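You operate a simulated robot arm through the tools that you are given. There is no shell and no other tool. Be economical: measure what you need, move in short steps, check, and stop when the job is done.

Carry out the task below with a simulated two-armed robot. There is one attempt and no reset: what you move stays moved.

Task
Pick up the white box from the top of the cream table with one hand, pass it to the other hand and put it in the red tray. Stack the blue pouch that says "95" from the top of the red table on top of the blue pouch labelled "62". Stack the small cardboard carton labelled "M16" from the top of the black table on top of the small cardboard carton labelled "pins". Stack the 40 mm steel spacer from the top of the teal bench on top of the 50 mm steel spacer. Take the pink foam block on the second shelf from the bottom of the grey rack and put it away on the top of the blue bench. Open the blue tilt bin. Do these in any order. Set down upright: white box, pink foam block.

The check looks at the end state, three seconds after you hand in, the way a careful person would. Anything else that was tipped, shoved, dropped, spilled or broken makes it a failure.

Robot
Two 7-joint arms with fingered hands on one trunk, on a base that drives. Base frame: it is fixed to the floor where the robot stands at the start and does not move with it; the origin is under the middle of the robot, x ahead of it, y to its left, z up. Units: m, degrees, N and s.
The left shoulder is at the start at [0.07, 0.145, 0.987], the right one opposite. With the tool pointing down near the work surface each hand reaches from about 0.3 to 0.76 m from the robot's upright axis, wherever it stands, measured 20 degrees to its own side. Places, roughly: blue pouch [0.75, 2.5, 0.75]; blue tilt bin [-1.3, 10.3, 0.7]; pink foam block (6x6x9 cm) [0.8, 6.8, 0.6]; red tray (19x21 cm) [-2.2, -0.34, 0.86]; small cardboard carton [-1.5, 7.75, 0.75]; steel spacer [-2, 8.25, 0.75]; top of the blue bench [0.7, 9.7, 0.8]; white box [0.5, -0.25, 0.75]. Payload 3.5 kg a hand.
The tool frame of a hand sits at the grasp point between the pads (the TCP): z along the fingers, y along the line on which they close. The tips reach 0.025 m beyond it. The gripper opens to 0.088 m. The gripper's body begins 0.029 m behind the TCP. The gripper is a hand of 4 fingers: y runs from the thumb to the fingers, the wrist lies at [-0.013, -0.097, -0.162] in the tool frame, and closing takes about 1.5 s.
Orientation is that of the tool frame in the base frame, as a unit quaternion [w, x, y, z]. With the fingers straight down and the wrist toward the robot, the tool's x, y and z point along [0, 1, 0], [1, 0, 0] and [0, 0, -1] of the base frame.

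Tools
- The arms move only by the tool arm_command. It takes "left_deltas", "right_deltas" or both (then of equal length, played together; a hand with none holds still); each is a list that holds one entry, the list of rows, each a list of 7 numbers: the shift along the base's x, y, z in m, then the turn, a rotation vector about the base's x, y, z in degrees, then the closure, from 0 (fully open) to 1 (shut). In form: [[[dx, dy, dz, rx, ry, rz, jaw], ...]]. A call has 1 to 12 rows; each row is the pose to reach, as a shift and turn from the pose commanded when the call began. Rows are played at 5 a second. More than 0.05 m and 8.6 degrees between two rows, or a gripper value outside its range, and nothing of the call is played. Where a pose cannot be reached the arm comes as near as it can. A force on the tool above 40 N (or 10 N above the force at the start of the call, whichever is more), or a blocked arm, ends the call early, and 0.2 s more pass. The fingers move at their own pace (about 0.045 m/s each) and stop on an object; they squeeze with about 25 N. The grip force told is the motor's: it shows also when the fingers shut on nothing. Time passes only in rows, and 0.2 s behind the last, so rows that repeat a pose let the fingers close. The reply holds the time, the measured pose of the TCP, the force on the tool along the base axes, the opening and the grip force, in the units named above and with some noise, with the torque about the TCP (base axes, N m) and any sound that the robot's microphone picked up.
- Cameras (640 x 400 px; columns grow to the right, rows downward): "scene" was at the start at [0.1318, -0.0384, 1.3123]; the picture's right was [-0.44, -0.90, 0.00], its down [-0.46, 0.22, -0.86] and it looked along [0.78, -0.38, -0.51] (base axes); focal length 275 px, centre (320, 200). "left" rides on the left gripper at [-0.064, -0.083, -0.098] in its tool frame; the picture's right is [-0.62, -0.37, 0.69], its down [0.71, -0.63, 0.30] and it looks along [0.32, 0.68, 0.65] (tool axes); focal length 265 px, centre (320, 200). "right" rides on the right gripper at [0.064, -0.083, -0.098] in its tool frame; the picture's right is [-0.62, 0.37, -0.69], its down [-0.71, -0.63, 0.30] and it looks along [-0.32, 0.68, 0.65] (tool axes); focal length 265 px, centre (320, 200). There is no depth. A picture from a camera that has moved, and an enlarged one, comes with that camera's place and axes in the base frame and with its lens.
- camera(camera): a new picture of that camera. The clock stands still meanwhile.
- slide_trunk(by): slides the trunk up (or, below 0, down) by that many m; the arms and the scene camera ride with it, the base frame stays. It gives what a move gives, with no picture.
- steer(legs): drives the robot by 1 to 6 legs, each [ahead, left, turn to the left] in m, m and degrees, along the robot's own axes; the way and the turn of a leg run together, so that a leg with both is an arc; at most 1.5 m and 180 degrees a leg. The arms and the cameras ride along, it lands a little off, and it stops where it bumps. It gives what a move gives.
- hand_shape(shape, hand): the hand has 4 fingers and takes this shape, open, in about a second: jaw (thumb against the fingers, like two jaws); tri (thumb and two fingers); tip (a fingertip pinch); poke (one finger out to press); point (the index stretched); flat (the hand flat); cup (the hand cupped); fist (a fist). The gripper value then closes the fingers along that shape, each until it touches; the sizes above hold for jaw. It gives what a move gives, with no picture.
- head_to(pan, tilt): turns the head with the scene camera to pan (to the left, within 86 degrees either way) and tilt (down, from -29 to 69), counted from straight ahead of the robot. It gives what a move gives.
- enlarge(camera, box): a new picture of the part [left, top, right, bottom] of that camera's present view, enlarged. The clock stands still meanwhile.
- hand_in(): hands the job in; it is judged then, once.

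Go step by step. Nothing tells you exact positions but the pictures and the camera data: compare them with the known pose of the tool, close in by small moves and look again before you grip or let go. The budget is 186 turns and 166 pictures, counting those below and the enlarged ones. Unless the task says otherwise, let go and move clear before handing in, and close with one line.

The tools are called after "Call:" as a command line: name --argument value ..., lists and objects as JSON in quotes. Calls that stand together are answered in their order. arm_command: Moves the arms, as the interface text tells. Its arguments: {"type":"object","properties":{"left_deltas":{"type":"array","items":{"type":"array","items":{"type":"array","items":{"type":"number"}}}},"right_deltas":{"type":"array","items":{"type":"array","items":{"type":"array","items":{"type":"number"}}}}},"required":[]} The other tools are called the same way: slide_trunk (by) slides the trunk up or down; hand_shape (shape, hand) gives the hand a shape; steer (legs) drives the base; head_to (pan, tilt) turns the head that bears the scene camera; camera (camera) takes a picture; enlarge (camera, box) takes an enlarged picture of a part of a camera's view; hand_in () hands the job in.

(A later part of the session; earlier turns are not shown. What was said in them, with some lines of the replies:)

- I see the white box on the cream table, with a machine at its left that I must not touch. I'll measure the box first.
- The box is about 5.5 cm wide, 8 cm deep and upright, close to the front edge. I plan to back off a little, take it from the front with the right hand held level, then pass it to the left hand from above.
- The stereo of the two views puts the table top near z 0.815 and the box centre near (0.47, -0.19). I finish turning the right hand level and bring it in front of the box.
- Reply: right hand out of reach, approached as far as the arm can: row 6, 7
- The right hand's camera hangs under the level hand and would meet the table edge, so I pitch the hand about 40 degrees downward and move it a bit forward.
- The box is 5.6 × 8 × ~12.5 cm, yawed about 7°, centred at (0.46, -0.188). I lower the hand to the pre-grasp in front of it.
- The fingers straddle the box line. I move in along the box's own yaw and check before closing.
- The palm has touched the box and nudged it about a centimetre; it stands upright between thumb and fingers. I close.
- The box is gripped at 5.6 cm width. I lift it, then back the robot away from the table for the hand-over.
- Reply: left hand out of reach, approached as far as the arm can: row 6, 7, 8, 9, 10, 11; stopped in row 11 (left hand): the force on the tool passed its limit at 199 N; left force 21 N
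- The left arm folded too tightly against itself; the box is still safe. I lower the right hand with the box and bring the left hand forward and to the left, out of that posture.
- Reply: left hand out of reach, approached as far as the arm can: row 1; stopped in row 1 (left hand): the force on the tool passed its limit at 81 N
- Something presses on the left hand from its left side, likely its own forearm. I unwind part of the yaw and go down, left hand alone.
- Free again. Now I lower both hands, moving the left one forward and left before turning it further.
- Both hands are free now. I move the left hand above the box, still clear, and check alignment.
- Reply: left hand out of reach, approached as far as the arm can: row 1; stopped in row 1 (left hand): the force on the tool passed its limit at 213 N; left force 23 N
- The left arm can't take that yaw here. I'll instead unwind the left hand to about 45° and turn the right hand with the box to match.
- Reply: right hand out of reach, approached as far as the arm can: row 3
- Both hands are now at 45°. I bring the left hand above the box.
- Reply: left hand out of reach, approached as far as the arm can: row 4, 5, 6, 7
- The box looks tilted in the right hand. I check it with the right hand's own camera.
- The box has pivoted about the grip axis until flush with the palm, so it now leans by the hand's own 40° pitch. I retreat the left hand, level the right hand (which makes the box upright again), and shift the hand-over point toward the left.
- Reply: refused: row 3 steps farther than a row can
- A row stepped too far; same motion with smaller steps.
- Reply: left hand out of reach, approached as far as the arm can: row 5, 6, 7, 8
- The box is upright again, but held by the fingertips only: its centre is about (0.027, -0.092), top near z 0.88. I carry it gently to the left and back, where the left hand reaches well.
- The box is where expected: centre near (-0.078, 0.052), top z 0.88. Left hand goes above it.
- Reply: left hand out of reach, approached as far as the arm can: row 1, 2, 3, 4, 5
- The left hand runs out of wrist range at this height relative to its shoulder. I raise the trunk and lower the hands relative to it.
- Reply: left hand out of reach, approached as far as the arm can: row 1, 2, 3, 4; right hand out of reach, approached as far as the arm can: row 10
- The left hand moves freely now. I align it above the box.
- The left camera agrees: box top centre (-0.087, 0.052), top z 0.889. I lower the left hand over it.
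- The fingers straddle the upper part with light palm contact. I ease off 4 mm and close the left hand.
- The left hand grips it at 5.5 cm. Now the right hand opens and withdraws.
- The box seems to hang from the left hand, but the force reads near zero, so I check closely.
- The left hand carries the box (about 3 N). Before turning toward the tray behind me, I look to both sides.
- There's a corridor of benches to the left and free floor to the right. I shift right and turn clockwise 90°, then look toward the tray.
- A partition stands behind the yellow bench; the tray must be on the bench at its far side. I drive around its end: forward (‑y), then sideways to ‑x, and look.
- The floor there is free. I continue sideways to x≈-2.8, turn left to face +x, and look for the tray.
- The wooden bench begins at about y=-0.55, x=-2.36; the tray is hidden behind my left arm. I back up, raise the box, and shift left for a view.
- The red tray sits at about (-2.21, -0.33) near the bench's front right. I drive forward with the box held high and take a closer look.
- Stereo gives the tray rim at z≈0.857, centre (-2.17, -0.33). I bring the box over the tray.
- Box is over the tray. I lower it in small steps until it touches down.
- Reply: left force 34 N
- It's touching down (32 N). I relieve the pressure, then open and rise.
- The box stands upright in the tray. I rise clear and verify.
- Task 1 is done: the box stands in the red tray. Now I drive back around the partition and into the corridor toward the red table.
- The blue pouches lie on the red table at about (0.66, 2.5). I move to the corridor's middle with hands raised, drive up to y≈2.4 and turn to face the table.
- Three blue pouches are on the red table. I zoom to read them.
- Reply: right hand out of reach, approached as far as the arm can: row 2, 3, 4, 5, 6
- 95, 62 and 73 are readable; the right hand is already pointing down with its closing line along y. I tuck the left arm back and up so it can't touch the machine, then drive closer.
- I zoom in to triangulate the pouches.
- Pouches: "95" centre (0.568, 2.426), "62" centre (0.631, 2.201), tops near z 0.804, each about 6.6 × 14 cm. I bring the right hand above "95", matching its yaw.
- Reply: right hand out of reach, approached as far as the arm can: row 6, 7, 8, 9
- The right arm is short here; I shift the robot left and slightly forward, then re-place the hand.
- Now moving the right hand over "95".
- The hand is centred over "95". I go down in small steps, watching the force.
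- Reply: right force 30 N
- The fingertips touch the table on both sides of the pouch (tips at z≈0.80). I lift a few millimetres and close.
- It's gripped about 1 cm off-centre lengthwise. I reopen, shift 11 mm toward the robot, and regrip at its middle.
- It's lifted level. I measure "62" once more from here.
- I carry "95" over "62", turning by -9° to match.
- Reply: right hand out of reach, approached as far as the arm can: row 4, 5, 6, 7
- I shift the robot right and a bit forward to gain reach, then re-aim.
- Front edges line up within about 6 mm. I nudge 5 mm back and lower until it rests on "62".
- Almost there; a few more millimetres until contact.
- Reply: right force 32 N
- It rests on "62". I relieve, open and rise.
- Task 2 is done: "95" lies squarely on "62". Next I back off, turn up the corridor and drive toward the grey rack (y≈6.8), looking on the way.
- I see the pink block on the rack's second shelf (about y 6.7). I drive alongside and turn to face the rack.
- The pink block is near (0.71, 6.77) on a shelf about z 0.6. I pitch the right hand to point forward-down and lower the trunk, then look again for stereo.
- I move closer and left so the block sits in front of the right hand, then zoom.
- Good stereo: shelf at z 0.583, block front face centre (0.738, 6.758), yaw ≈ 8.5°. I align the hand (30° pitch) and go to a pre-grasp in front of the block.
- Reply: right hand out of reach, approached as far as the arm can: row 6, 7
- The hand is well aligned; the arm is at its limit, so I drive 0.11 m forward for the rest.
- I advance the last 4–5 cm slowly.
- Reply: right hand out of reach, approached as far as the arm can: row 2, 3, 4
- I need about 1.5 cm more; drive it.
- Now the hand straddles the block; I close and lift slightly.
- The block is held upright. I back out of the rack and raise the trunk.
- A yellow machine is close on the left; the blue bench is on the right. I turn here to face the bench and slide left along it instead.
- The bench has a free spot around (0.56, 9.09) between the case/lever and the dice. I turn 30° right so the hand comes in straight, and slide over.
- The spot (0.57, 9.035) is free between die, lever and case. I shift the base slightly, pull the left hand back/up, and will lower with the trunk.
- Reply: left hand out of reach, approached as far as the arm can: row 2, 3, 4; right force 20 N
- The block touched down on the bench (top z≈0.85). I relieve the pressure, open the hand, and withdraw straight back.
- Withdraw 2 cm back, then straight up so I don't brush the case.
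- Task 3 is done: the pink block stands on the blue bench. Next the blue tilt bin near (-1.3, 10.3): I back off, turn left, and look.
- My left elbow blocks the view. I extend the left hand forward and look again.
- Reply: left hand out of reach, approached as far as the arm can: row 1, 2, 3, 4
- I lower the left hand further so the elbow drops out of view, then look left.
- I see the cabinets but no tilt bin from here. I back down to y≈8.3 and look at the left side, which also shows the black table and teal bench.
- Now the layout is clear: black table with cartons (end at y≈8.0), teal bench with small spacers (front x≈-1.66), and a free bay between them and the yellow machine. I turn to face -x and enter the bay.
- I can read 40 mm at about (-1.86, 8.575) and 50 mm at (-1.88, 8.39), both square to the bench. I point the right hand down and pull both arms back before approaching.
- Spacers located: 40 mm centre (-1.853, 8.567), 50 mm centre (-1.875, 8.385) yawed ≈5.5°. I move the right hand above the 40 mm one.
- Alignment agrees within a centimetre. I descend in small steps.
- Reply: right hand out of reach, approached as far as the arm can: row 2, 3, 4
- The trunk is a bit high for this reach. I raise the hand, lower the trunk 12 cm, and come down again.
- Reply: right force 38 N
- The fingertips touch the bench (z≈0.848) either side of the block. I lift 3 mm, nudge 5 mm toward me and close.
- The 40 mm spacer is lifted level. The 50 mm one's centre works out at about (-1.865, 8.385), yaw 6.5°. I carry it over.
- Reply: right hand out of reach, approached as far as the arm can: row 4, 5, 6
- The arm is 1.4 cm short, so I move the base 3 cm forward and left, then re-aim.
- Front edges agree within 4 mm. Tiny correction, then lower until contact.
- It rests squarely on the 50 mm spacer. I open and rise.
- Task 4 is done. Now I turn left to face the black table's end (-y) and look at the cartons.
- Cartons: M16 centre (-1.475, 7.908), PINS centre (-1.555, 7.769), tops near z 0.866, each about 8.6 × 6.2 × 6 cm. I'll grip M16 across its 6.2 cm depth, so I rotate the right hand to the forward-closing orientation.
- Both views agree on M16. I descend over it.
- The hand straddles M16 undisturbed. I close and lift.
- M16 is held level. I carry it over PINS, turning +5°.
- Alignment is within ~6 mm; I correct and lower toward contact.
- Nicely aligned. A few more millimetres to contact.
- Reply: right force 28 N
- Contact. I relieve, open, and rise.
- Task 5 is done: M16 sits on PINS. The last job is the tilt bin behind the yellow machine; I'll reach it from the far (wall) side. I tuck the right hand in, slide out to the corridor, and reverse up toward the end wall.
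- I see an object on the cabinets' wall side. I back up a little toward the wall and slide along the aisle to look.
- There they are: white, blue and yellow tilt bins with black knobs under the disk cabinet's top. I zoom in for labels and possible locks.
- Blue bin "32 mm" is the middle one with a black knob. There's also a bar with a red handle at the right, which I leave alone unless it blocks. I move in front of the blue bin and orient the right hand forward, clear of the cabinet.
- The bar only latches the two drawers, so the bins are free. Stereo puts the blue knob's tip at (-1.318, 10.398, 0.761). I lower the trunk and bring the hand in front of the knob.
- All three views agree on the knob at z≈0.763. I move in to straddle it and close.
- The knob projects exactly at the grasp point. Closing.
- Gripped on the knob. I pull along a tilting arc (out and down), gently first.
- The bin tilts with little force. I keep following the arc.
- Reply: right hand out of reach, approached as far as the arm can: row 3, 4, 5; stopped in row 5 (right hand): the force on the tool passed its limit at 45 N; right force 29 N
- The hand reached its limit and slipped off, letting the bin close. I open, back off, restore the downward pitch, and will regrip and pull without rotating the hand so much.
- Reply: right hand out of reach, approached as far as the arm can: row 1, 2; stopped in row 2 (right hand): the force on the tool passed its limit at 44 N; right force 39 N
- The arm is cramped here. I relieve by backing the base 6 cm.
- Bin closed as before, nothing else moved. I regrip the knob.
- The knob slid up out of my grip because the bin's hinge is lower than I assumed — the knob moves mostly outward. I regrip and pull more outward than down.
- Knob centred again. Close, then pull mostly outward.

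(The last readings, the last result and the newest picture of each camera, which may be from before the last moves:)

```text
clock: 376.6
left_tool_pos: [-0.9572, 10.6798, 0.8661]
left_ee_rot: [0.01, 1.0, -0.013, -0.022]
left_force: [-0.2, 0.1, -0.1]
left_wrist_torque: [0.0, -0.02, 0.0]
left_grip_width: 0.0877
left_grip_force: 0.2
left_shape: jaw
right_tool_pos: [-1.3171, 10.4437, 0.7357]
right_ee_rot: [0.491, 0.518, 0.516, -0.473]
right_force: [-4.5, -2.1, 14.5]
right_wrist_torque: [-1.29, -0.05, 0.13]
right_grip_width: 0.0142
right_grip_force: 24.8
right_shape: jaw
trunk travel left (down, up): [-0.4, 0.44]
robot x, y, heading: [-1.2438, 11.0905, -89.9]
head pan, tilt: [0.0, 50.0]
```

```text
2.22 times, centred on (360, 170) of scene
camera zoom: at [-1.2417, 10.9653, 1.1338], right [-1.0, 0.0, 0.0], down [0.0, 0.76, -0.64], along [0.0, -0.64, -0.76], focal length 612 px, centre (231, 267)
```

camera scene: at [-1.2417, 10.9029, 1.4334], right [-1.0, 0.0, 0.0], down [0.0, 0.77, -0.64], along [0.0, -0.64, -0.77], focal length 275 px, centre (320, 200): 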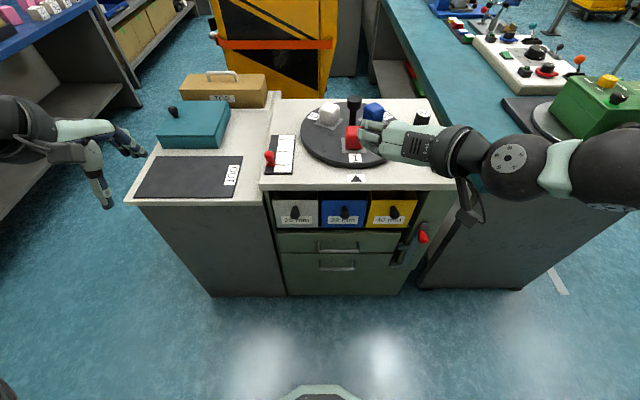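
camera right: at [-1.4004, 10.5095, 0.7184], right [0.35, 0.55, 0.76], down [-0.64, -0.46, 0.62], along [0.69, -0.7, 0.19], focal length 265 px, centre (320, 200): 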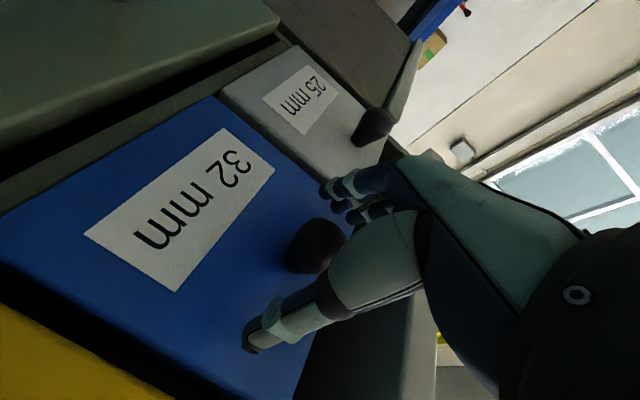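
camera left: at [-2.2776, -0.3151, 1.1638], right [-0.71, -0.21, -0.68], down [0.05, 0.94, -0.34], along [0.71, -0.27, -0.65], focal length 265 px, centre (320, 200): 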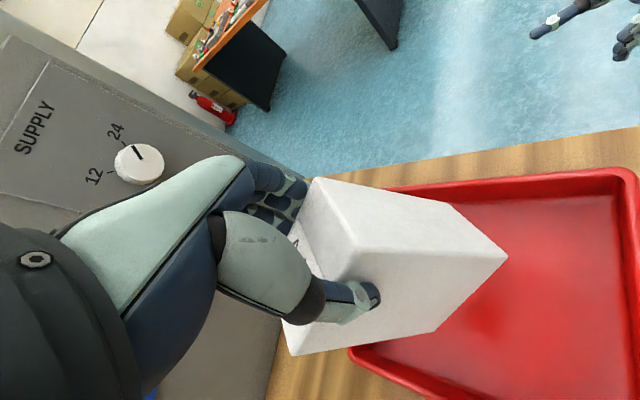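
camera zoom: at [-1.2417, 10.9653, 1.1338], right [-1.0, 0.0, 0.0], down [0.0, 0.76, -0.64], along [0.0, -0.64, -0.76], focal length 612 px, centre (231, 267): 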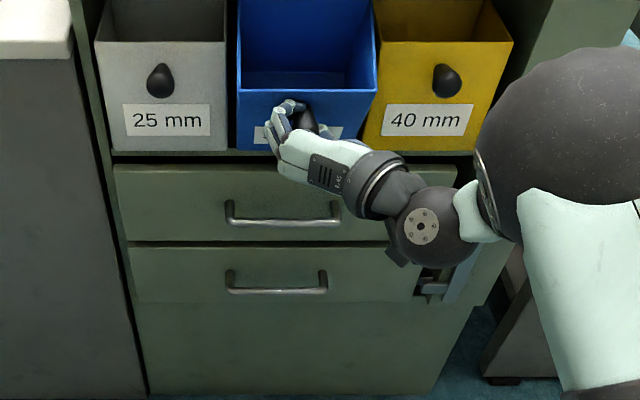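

The blue bin is clearly tilting out now, still gripped. I continue the pull.

Call:
arm_command --right_deltas '[[[0, 0.005, -0.002, -2, 0, 0, 1], [0, 0.01, -0.006, -5, 0, 0, 1], [0, 0.0145, -0.01, -8, 0, 0, 1], [0, 0.019, -0.0145, -11, 0, 0, 1], [0, 0.023, -0.019, -14, 0, 0, 1], [0, 0.027, -0.024, -17, 0, 0, 1], [0, 0.0305, -0.029, -19, 0, 0, 1]]]'

Call:
enlarge --camera "scene" --box '[240, 80, 480, 260]'

```text
clock: 378.2
left_tool_pos: [-0.956, 10.6797, 0.865]
left_ee_rot: [0.009, 1.0, -0.012, -0.024]
left_force: [-0.2, -0.4, -0.4]
left_wrist_torque: [0.0, 0.05, 0.0]
left_grip_width: 0.0882
left_grip_force: 0.1
left_shape: jaw
right_tool_pos: [-1.3124, 10.4577, 0.705]
right_ee_rot: [0.568, 0.432, 0.434, -0.549]
right_force: [2.3, 1.2, -0.2]
right_wrist_torque: [-0.05, 0.05, 0.03]
right_grip_width: 0.0111
right_grip_force: 25.2
right_shape: jaw
right hand out of reach, approached as far as the arm can: row 6, 7
trunk travel left (down, up): [-0.4, 0.44]
robot x, y, heading: [-1.2414, 11.0881, -89.8]
head pan, tilt: [0.0, 50.0]
```

```text
2.22 times, centred on (360, 170) of scene
camera zoom: at [-1.2406, 10.9636, 1.1335], right [-1.0, 0.0, 0.0], down [0.0, 0.77, -0.64], along [0.0, -0.64, -0.77], focal length 612 px, centre (231, 267)
```

zoom: 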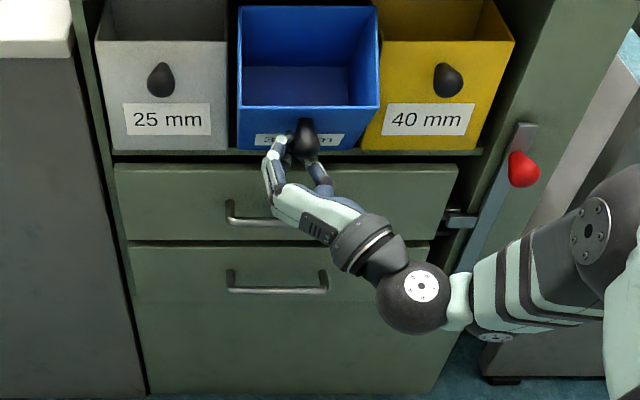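

The bin is open further and my fingers slid off; it seems to stay by itself. I withdraw carefully and look.

Call:
arm_command --right_deltas '[[[0, 0.002, -0.005, 0, 0, 0, 0.6], [0, 0.005, -0.01, 0, 0, 0, 0.3], [0, 0.02, -0.01, 0, 0, 0, 0], [0, 0.04, -0.01, 3, 0, 0, 0], [0, 0.06, -0.01, 8, 0, 0, 0], [0, 0.08, -0.01, 14, 0, 0, 0], [0, 0.09, 0, 20, 0, 0, 0]]]'

Call:
enlarge --camera "scene" --box '[240, 80, 480, 260]'

```text
clock: 379.8
left_tool_pos: [-0.9564, 10.6788, 0.8656]
left_ee_rot: [0.01, 1.0, -0.011, -0.024]
left_force: [0.6, 1.0, -0.8]
left_wrist_torque: [0.01, 0.02, -0.01]
left_grip_width: 0.0878
left_grip_force: 0.1
left_shape: jaw
right_tool_pos: [-1.3154, 10.5491, 0.7085]
right_ee_rot: [0.484, 0.524, 0.522, -0.468]
right_force: [0.7, -1.4, 0.1]
right_wrist_torque: [0.01, 0.02, -0.02]
right_grip_width: 0.0876
right_grip_force: 0.0
right_shape: jaw
right hand out of reach, approached as far as the arm can: row 1, 2, 3, 4, 5, 6
trunk travel left (down, up): [-0.4, 0.44]
robot x, y, heading: [-1.2404, 11.0878, -89.9]
head pan, tilt: [0.0, 50.0]
```

```text
2.22 times, centred on (360, 170) of scene
camera zoom: at [-1.2409, 10.9639, 1.1335], right [-1.0, 0.0, 0.0], down [0.0, 0.77, -0.64], along [0.0, -0.64, -0.77], focal length 612 px, centre (231, 267)
```

zoom: 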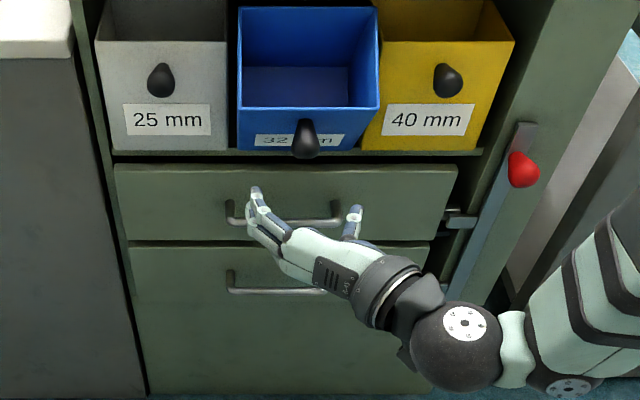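

The bin holds open at roughly 33°. To make sure it's fully open, I'll press the knob down gently from above with the closed hand.

Call:
arm_command --right_deltas '[[[0, 0.01, 0.03, 2, 0, 0, 0.3], [0, 0.01, 0.06, 4, 0, 0, 0.6], [0, 0.01, 0.09, 6, 0, 0, 1], [0, 0, 0.09, 8, 0, 0, 1], [0, -0.03, 0.09, 8, 0, 0, 1], [0, -0.06, 0.085, 8, 0, 0, 1], [0, -0.075, 0.08, 8, 0, 0, 1], [0, -0.075, 0.07, 8, 0, 0, 1], [0, -0.075, 0.06, 8, 0, 0, 1]]]'

Call:
enlarge --camera "scene" --box '[240, 80, 480, 260]'

```text
clock: 381.8
left_tool_pos: [-0.9573, 10.6815, 0.867]
left_ee_rot: [0.011, 1.0, -0.011, -0.022]
left_force: [0.7, 0.7, -0.2]
left_wrist_torque: [-0.01, 0.05, 0.05]
left_grip_width: 0.0879
left_grip_force: 0.0
left_shape: jaw
right_tool_pos: [-1.3149, 10.475, 0.7709]
right_ee_rot: [0.449, 0.556, 0.551, -0.432]
right_force: [-2.5, 9.5, 16.9]
right_wrist_torque: [-0.39, 0.03, -0.08]
right_grip_width: 0.0
right_grip_force: 25.1
right_shape: jaw
trunk travel left (down, up): [-0.4, 0.44]
robot x, y, heading: [-1.2435, 11.0879, -89.9]
head pan, tilt: [0.0, 50.0]
```

```text
2.22 times, centred on (360, 170) of scene
camera zoom: at [-1.2417, 10.9678, 1.1342], right [-1.0, 0.0, 0.0], down [0.0, 0.76, -0.65], along [0.0, -0.65, -0.76], focal length 612 px, centre (231, 267)
```

zoom: 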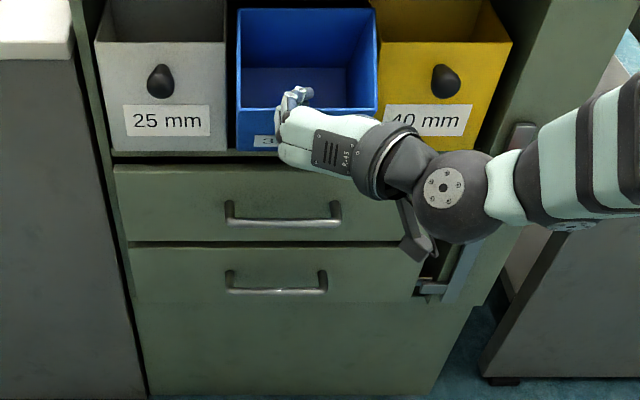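

Contact, but it also pushes inward. I shift 2 cm back so that I press only on the knob.

Call:
arm_command --right_deltas '[[[0, 0.01, 0.015, 0, 0, 0, 1], [0, 0.022, 0.012, 0, 0, 0, 1], [0, 0.022, 0.0, 0, 0, 0, 1], [0, 0.022, -0.01, 0, 0, 0, 1], [0, 0.023, -0.018, 0, 0, 0, 1], [0, 0.024, -0.026, 0, 0, 0, 1]]]'

Call:
enlarge --camera "scene" --box '[240, 80, 480, 260]'

```text
clock: 383.2
left_tool_pos: [-0.9557, 10.6779, 0.8649]
left_ee_rot: [0.01, 1.0, -0.011, -0.023]
left_force: [0.0, -0.5, 0.8]
left_wrist_torque: [0.0, 0.01, 0.01]
left_grip_width: 0.088
left_grip_force: 0.1
left_shape: jaw
right_tool_pos: [-1.314, 10.4993, 0.7396]
right_ee_rot: [0.446, 0.557, 0.553, -0.431]
right_force: [-1.4, -0.1, 1.0]
right_wrist_torque: [0.0, 0.01, 0.04]
right_grip_width: 0.0
right_grip_force: 25.3
right_shape: jaw
trunk travel left (down, up): [-0.4, 0.44]
robot x, y, heading: [-1.2411, 11.0918, -90.0]
head pan, tilt: [0.0, 50.0]
```

```text
2.22 times, centred on (360, 170) of scene
camera zoom: at [-1.2411, 10.9629, 1.1334], right [-1.0, 0.0, 0.0], down [0.0, 0.77, -0.64], along [0.0, -0.64, -0.77], focal length 612 px, centre (231, 267)
```

zoom: 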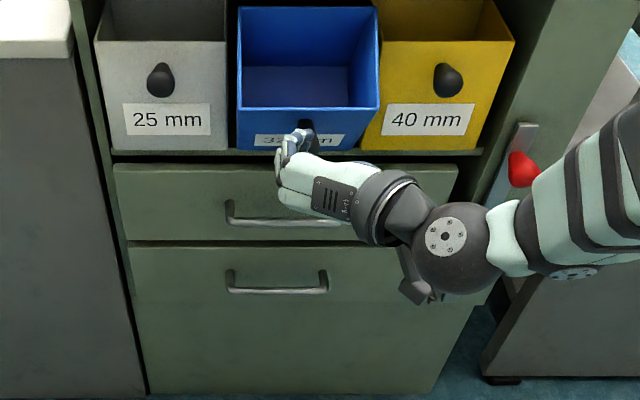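

Call:
arm_command --right_deltas '[[[0, -0.008, -0.004, 0, 0, 0, 1], [0, -0.01, -0.009, 0, 0, 0, 1], [0, -0.009, -0.014, 0, 0, 0, 1], [0, -0.006, -0.019, 0, 0, 0, 1], [0, -0.003, -0.024, 0, 0, 0, 1]]]'

Call:
enlarge --camera "scene" --box '[240, 80, 480, 260]'

```text
clock: 384.4
left_tool_pos: [-0.9568, 10.676, 0.8638]
left_ee_rot: [0.008, 1.0, -0.012, -0.022]
left_force: [0.3, 0.2, -0.1]
left_wrist_torque: [-0.02, 0.02, 0.02]
left_grip_width: 0.0879
left_grip_force: 0.1
left_shape: jaw
right_tool_pos: [-1.3177, 10.4929, 0.7114]
right_ee_rot: [0.443, 0.558, 0.555, -0.429]
right_force: [-0.3, -0.4, 0.4]
right_wrist_torque: [0.02, -0.02, 0.0]
right_grip_width: 0.0
right_grip_force: 24.7
right_shape: jaw
trunk travel left (down, up): [-0.4, 0.44]
robot x, y, heading: [-1.2437, 11.0869, -89.9]
head pan, tilt: [0.0, 50.0]
```

```text
2.22 times, centred on (360, 170) of scene
camera zoom: at [-1.2417, 10.9599, 1.1324], right [-1.0, 0.0, 0.0], down [0.0, 0.77, -0.64], along [0.0, -0.64, -0.77], focal length 612 px, centre (231, 267)
```

zoom: 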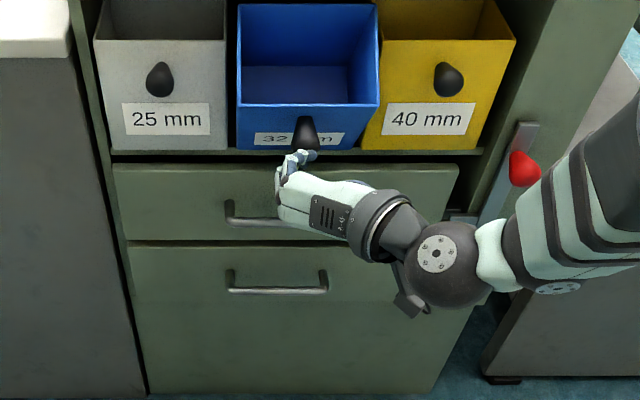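

I slid past the knob. Instead I regrip it where it is now and give it one more pull to feel for the stop.

Call:
arm_command --right_deltas '[[[0, 0.03, 0, 0, 0, 0, 0.7], [0, 0.06, 0, 0, 0, 0, 0.3], [0, 0.06, 0.005, 0, 0, 0, 0], [0, 0.06, 0.008, 0, 0, 0, 0], [0, 0.06, 0.008, 0, 0, 0, 0], [0, 0.06, 0.008, 0, 0, 0, 0], [0, 0.06, 0.008, 0, 0, 0, 0], [0, 0.03, 0.008, 0, 0, 0, 0], [0, 0, 0.008, 0, 0, 0, 0], [0, -0.03, 0.008, 0, 0, 0, 0], [0, -0.037, 0.008, 0, 0, 0, 0]]]'

Call:
camera --camera "right"

```text
clock: 386.8
left_tool_pos: [-0.9573, 10.6773, 0.8657]
left_ee_rot: [0.01, 1.0, -0.012, -0.022]
left_force: [1.2, 0.4, 0.0]
left_wrist_torque: [-0.01, -0.01, -0.05]
left_grip_width: 0.0881
left_grip_force: 0.1
left_shape: jaw
right_tool_pos: [-1.3164, 10.4554, 0.7252]
right_ee_rot: [0.447, 0.557, 0.553, -0.43]
right_force: [0.9, 0.4, 0.2]
right_wrist_torque: [-0.03, -0.01, 0.03]
right_grip_width: 0.0878
right_grip_force: 0.1
right_shape: jaw
trunk travel left (down, up): [-0.4, 0.44]
robot x, y, heading: [-1.2431, 11.0902, -89.9]
head pan, tilt: [0.0, 50.0]
```

```text
6 pictures are left
camera right: at [-1.3992, 10.5658, 0.6837], right [0.35, 0.53, 0.77], down [-0.64, -0.47, 0.61], along [0.69, -0.7, 0.18], focal length 265 px, centre (320, 200)
```

right: 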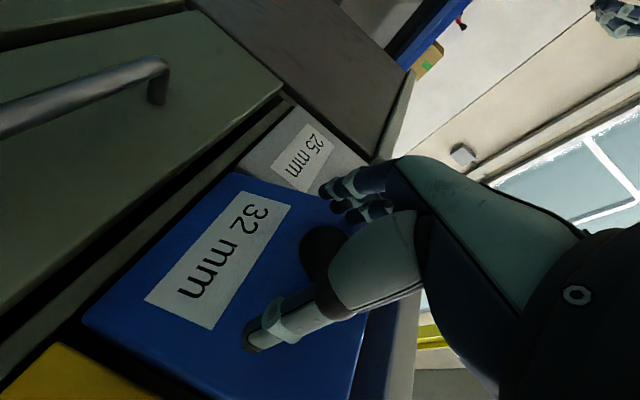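

Knob is centred. Close and pull further.

Call:
arm_command --right_deltas '[[[0, 0, -0.002, 0, 0, 0, 0.4], [0, 0, -0.002, 0, 0, 0, 0.8], [0, 0, -0.002, 0, 0, 0, 1], [0, 0, -0.002, 0, 0, 0, 1], [0, 0, -0.002, 0, 0, 0, 1], [0, 0, -0.002, 0, 0, 0, 1], [0, 0, -0.002, 0, 0, 0, 1], [0, 0, -0.002, 0, 0, 0, 1]]]'

Call:
arm_command --right_deltas '[[[0, 0.004, -0.003, -1, 0, 0, 1], [0, 0.008, -0.006, -2, 0, 0, 1], [0, 0.012, -0.01, -3, 0, 0, 1], [0, 0.016, -0.014, -4, 0, 0, 1]]]'

```text
clock: 388.6
left_tool_pos: [-0.9573, 10.6761, 0.8642]
left_ee_rot: [0.009, 1.0, -0.012, -0.023]
left_force: [-0.2, 0.2, 0.2]
left_wrist_torque: [-0.04, -0.02, 0.01]
left_grip_width: 0.0881
left_grip_force: 0.0
left_shape: jaw
right_tool_pos: [-1.3162, 10.4553, 0.7212]
right_ee_rot: [0.447, 0.557, 0.554, -0.429]
right_force: [-0.2, -5.8, -5.2]
right_wrist_torque: [-0.03, 0.04, 0.14]
right_grip_width: 0.0144
right_grip_force: 25.0
right_shape: jaw
trunk travel left (down, up): [-0.4, 0.44]
robot x, y, heading: [-1.2418, 11.0881, -89.9]
head pan, tilt: [0.0, 50.0]
```

```text
clock: 389.6
left_tool_pos: [-0.9551, 10.6772, 0.8637]
left_ee_rot: [0.008, 1.0, -0.011, -0.023]
left_force: [-1.0, -0.6, -0.1]
left_wrist_torque: [0.0, 0.01, -0.04]
left_grip_width: 0.088
left_grip_force: 0.1
left_shape: jaw
right_tool_pos: [-1.3114, 10.4722, 0.7058]
right_ee_rot: [0.466, 0.54, 0.54, -0.447]
right_force: [7.0, -6.7, -3.4]
right_wrist_torque: [0.15, 0.12, 0.07]
right_grip_width: 0.0099
right_grip_force: 24.9
right_shape: jaw
trunk travel left (down, up): [-0.4, 0.44]
robot x, y, heading: [-1.2408, 11.0915, -89.8]
head pan, tilt: [0.0, 50.0]
```

Call:
arm_command --right_deltas '[[[0, 0.003, -0.003, 0, 0, 0, 0.6], [0, 0.01, -0.005, 0, 0, 0, 0], [0, 0.04, -0.005, 0, 0, 0, 0], [0, 0.07, -0.005, 2, 0, 0, 0], [0, 0.09, 0, 4, 0, 0, 0]]]'

Call:
enlarge --camera "scene" --box '[240, 80, 480, 260]'

```text
clock: 390.8
left_tool_pos: [-0.9564, 10.6795, 0.866]
left_ee_rot: [0.009, 1.0, -0.012, -0.023]
left_force: [-0.7, 0.2, 0.6]
left_wrist_torque: [0.0, -0.01, -0.01]
left_grip_width: 0.0877
left_grip_force: 0.0
left_shape: jaw
right_tool_pos: [-1.3124, 10.5631, 0.7095]
right_ee_rot: [0.446, 0.557, 0.553, -0.429]
right_force: [0.5, 0.0, -0.8]
right_wrist_torque: [0.02, 0.0, -0.04]
right_grip_width: 0.0875
right_grip_force: 0.2
right_shape: jaw
trunk travel left (down, up): [-0.4, 0.44]
robot x, y, heading: [-1.2403, 11.0893, -89.9]
head pan, tilt: [0.0, 50.0]
```

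```text
2.22 times, centred on (360, 170) of scene
camera zoom: at [-1.2411, 10.9635, 1.1334], right [-1.0, 0.0, 0.0], down [0.0, 0.77, -0.64], along [0.0, -0.64, -0.77], focal length 612 px, centre (231, 267)
```

zoom: 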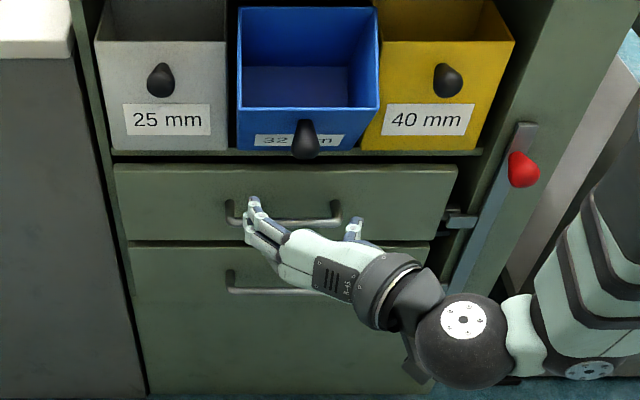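

The bin stayed exactly put under that pull, so it is at its stop and holds open. My hands are clear of everything and all the other tasks are finished, so I hand in.

Call:
hand_in

```text
The job is handed in.
```

I handed the job in with all six tasks done. The blue tilt bin stands open at its stop, about 33° by my estimate, and holds there by itself.
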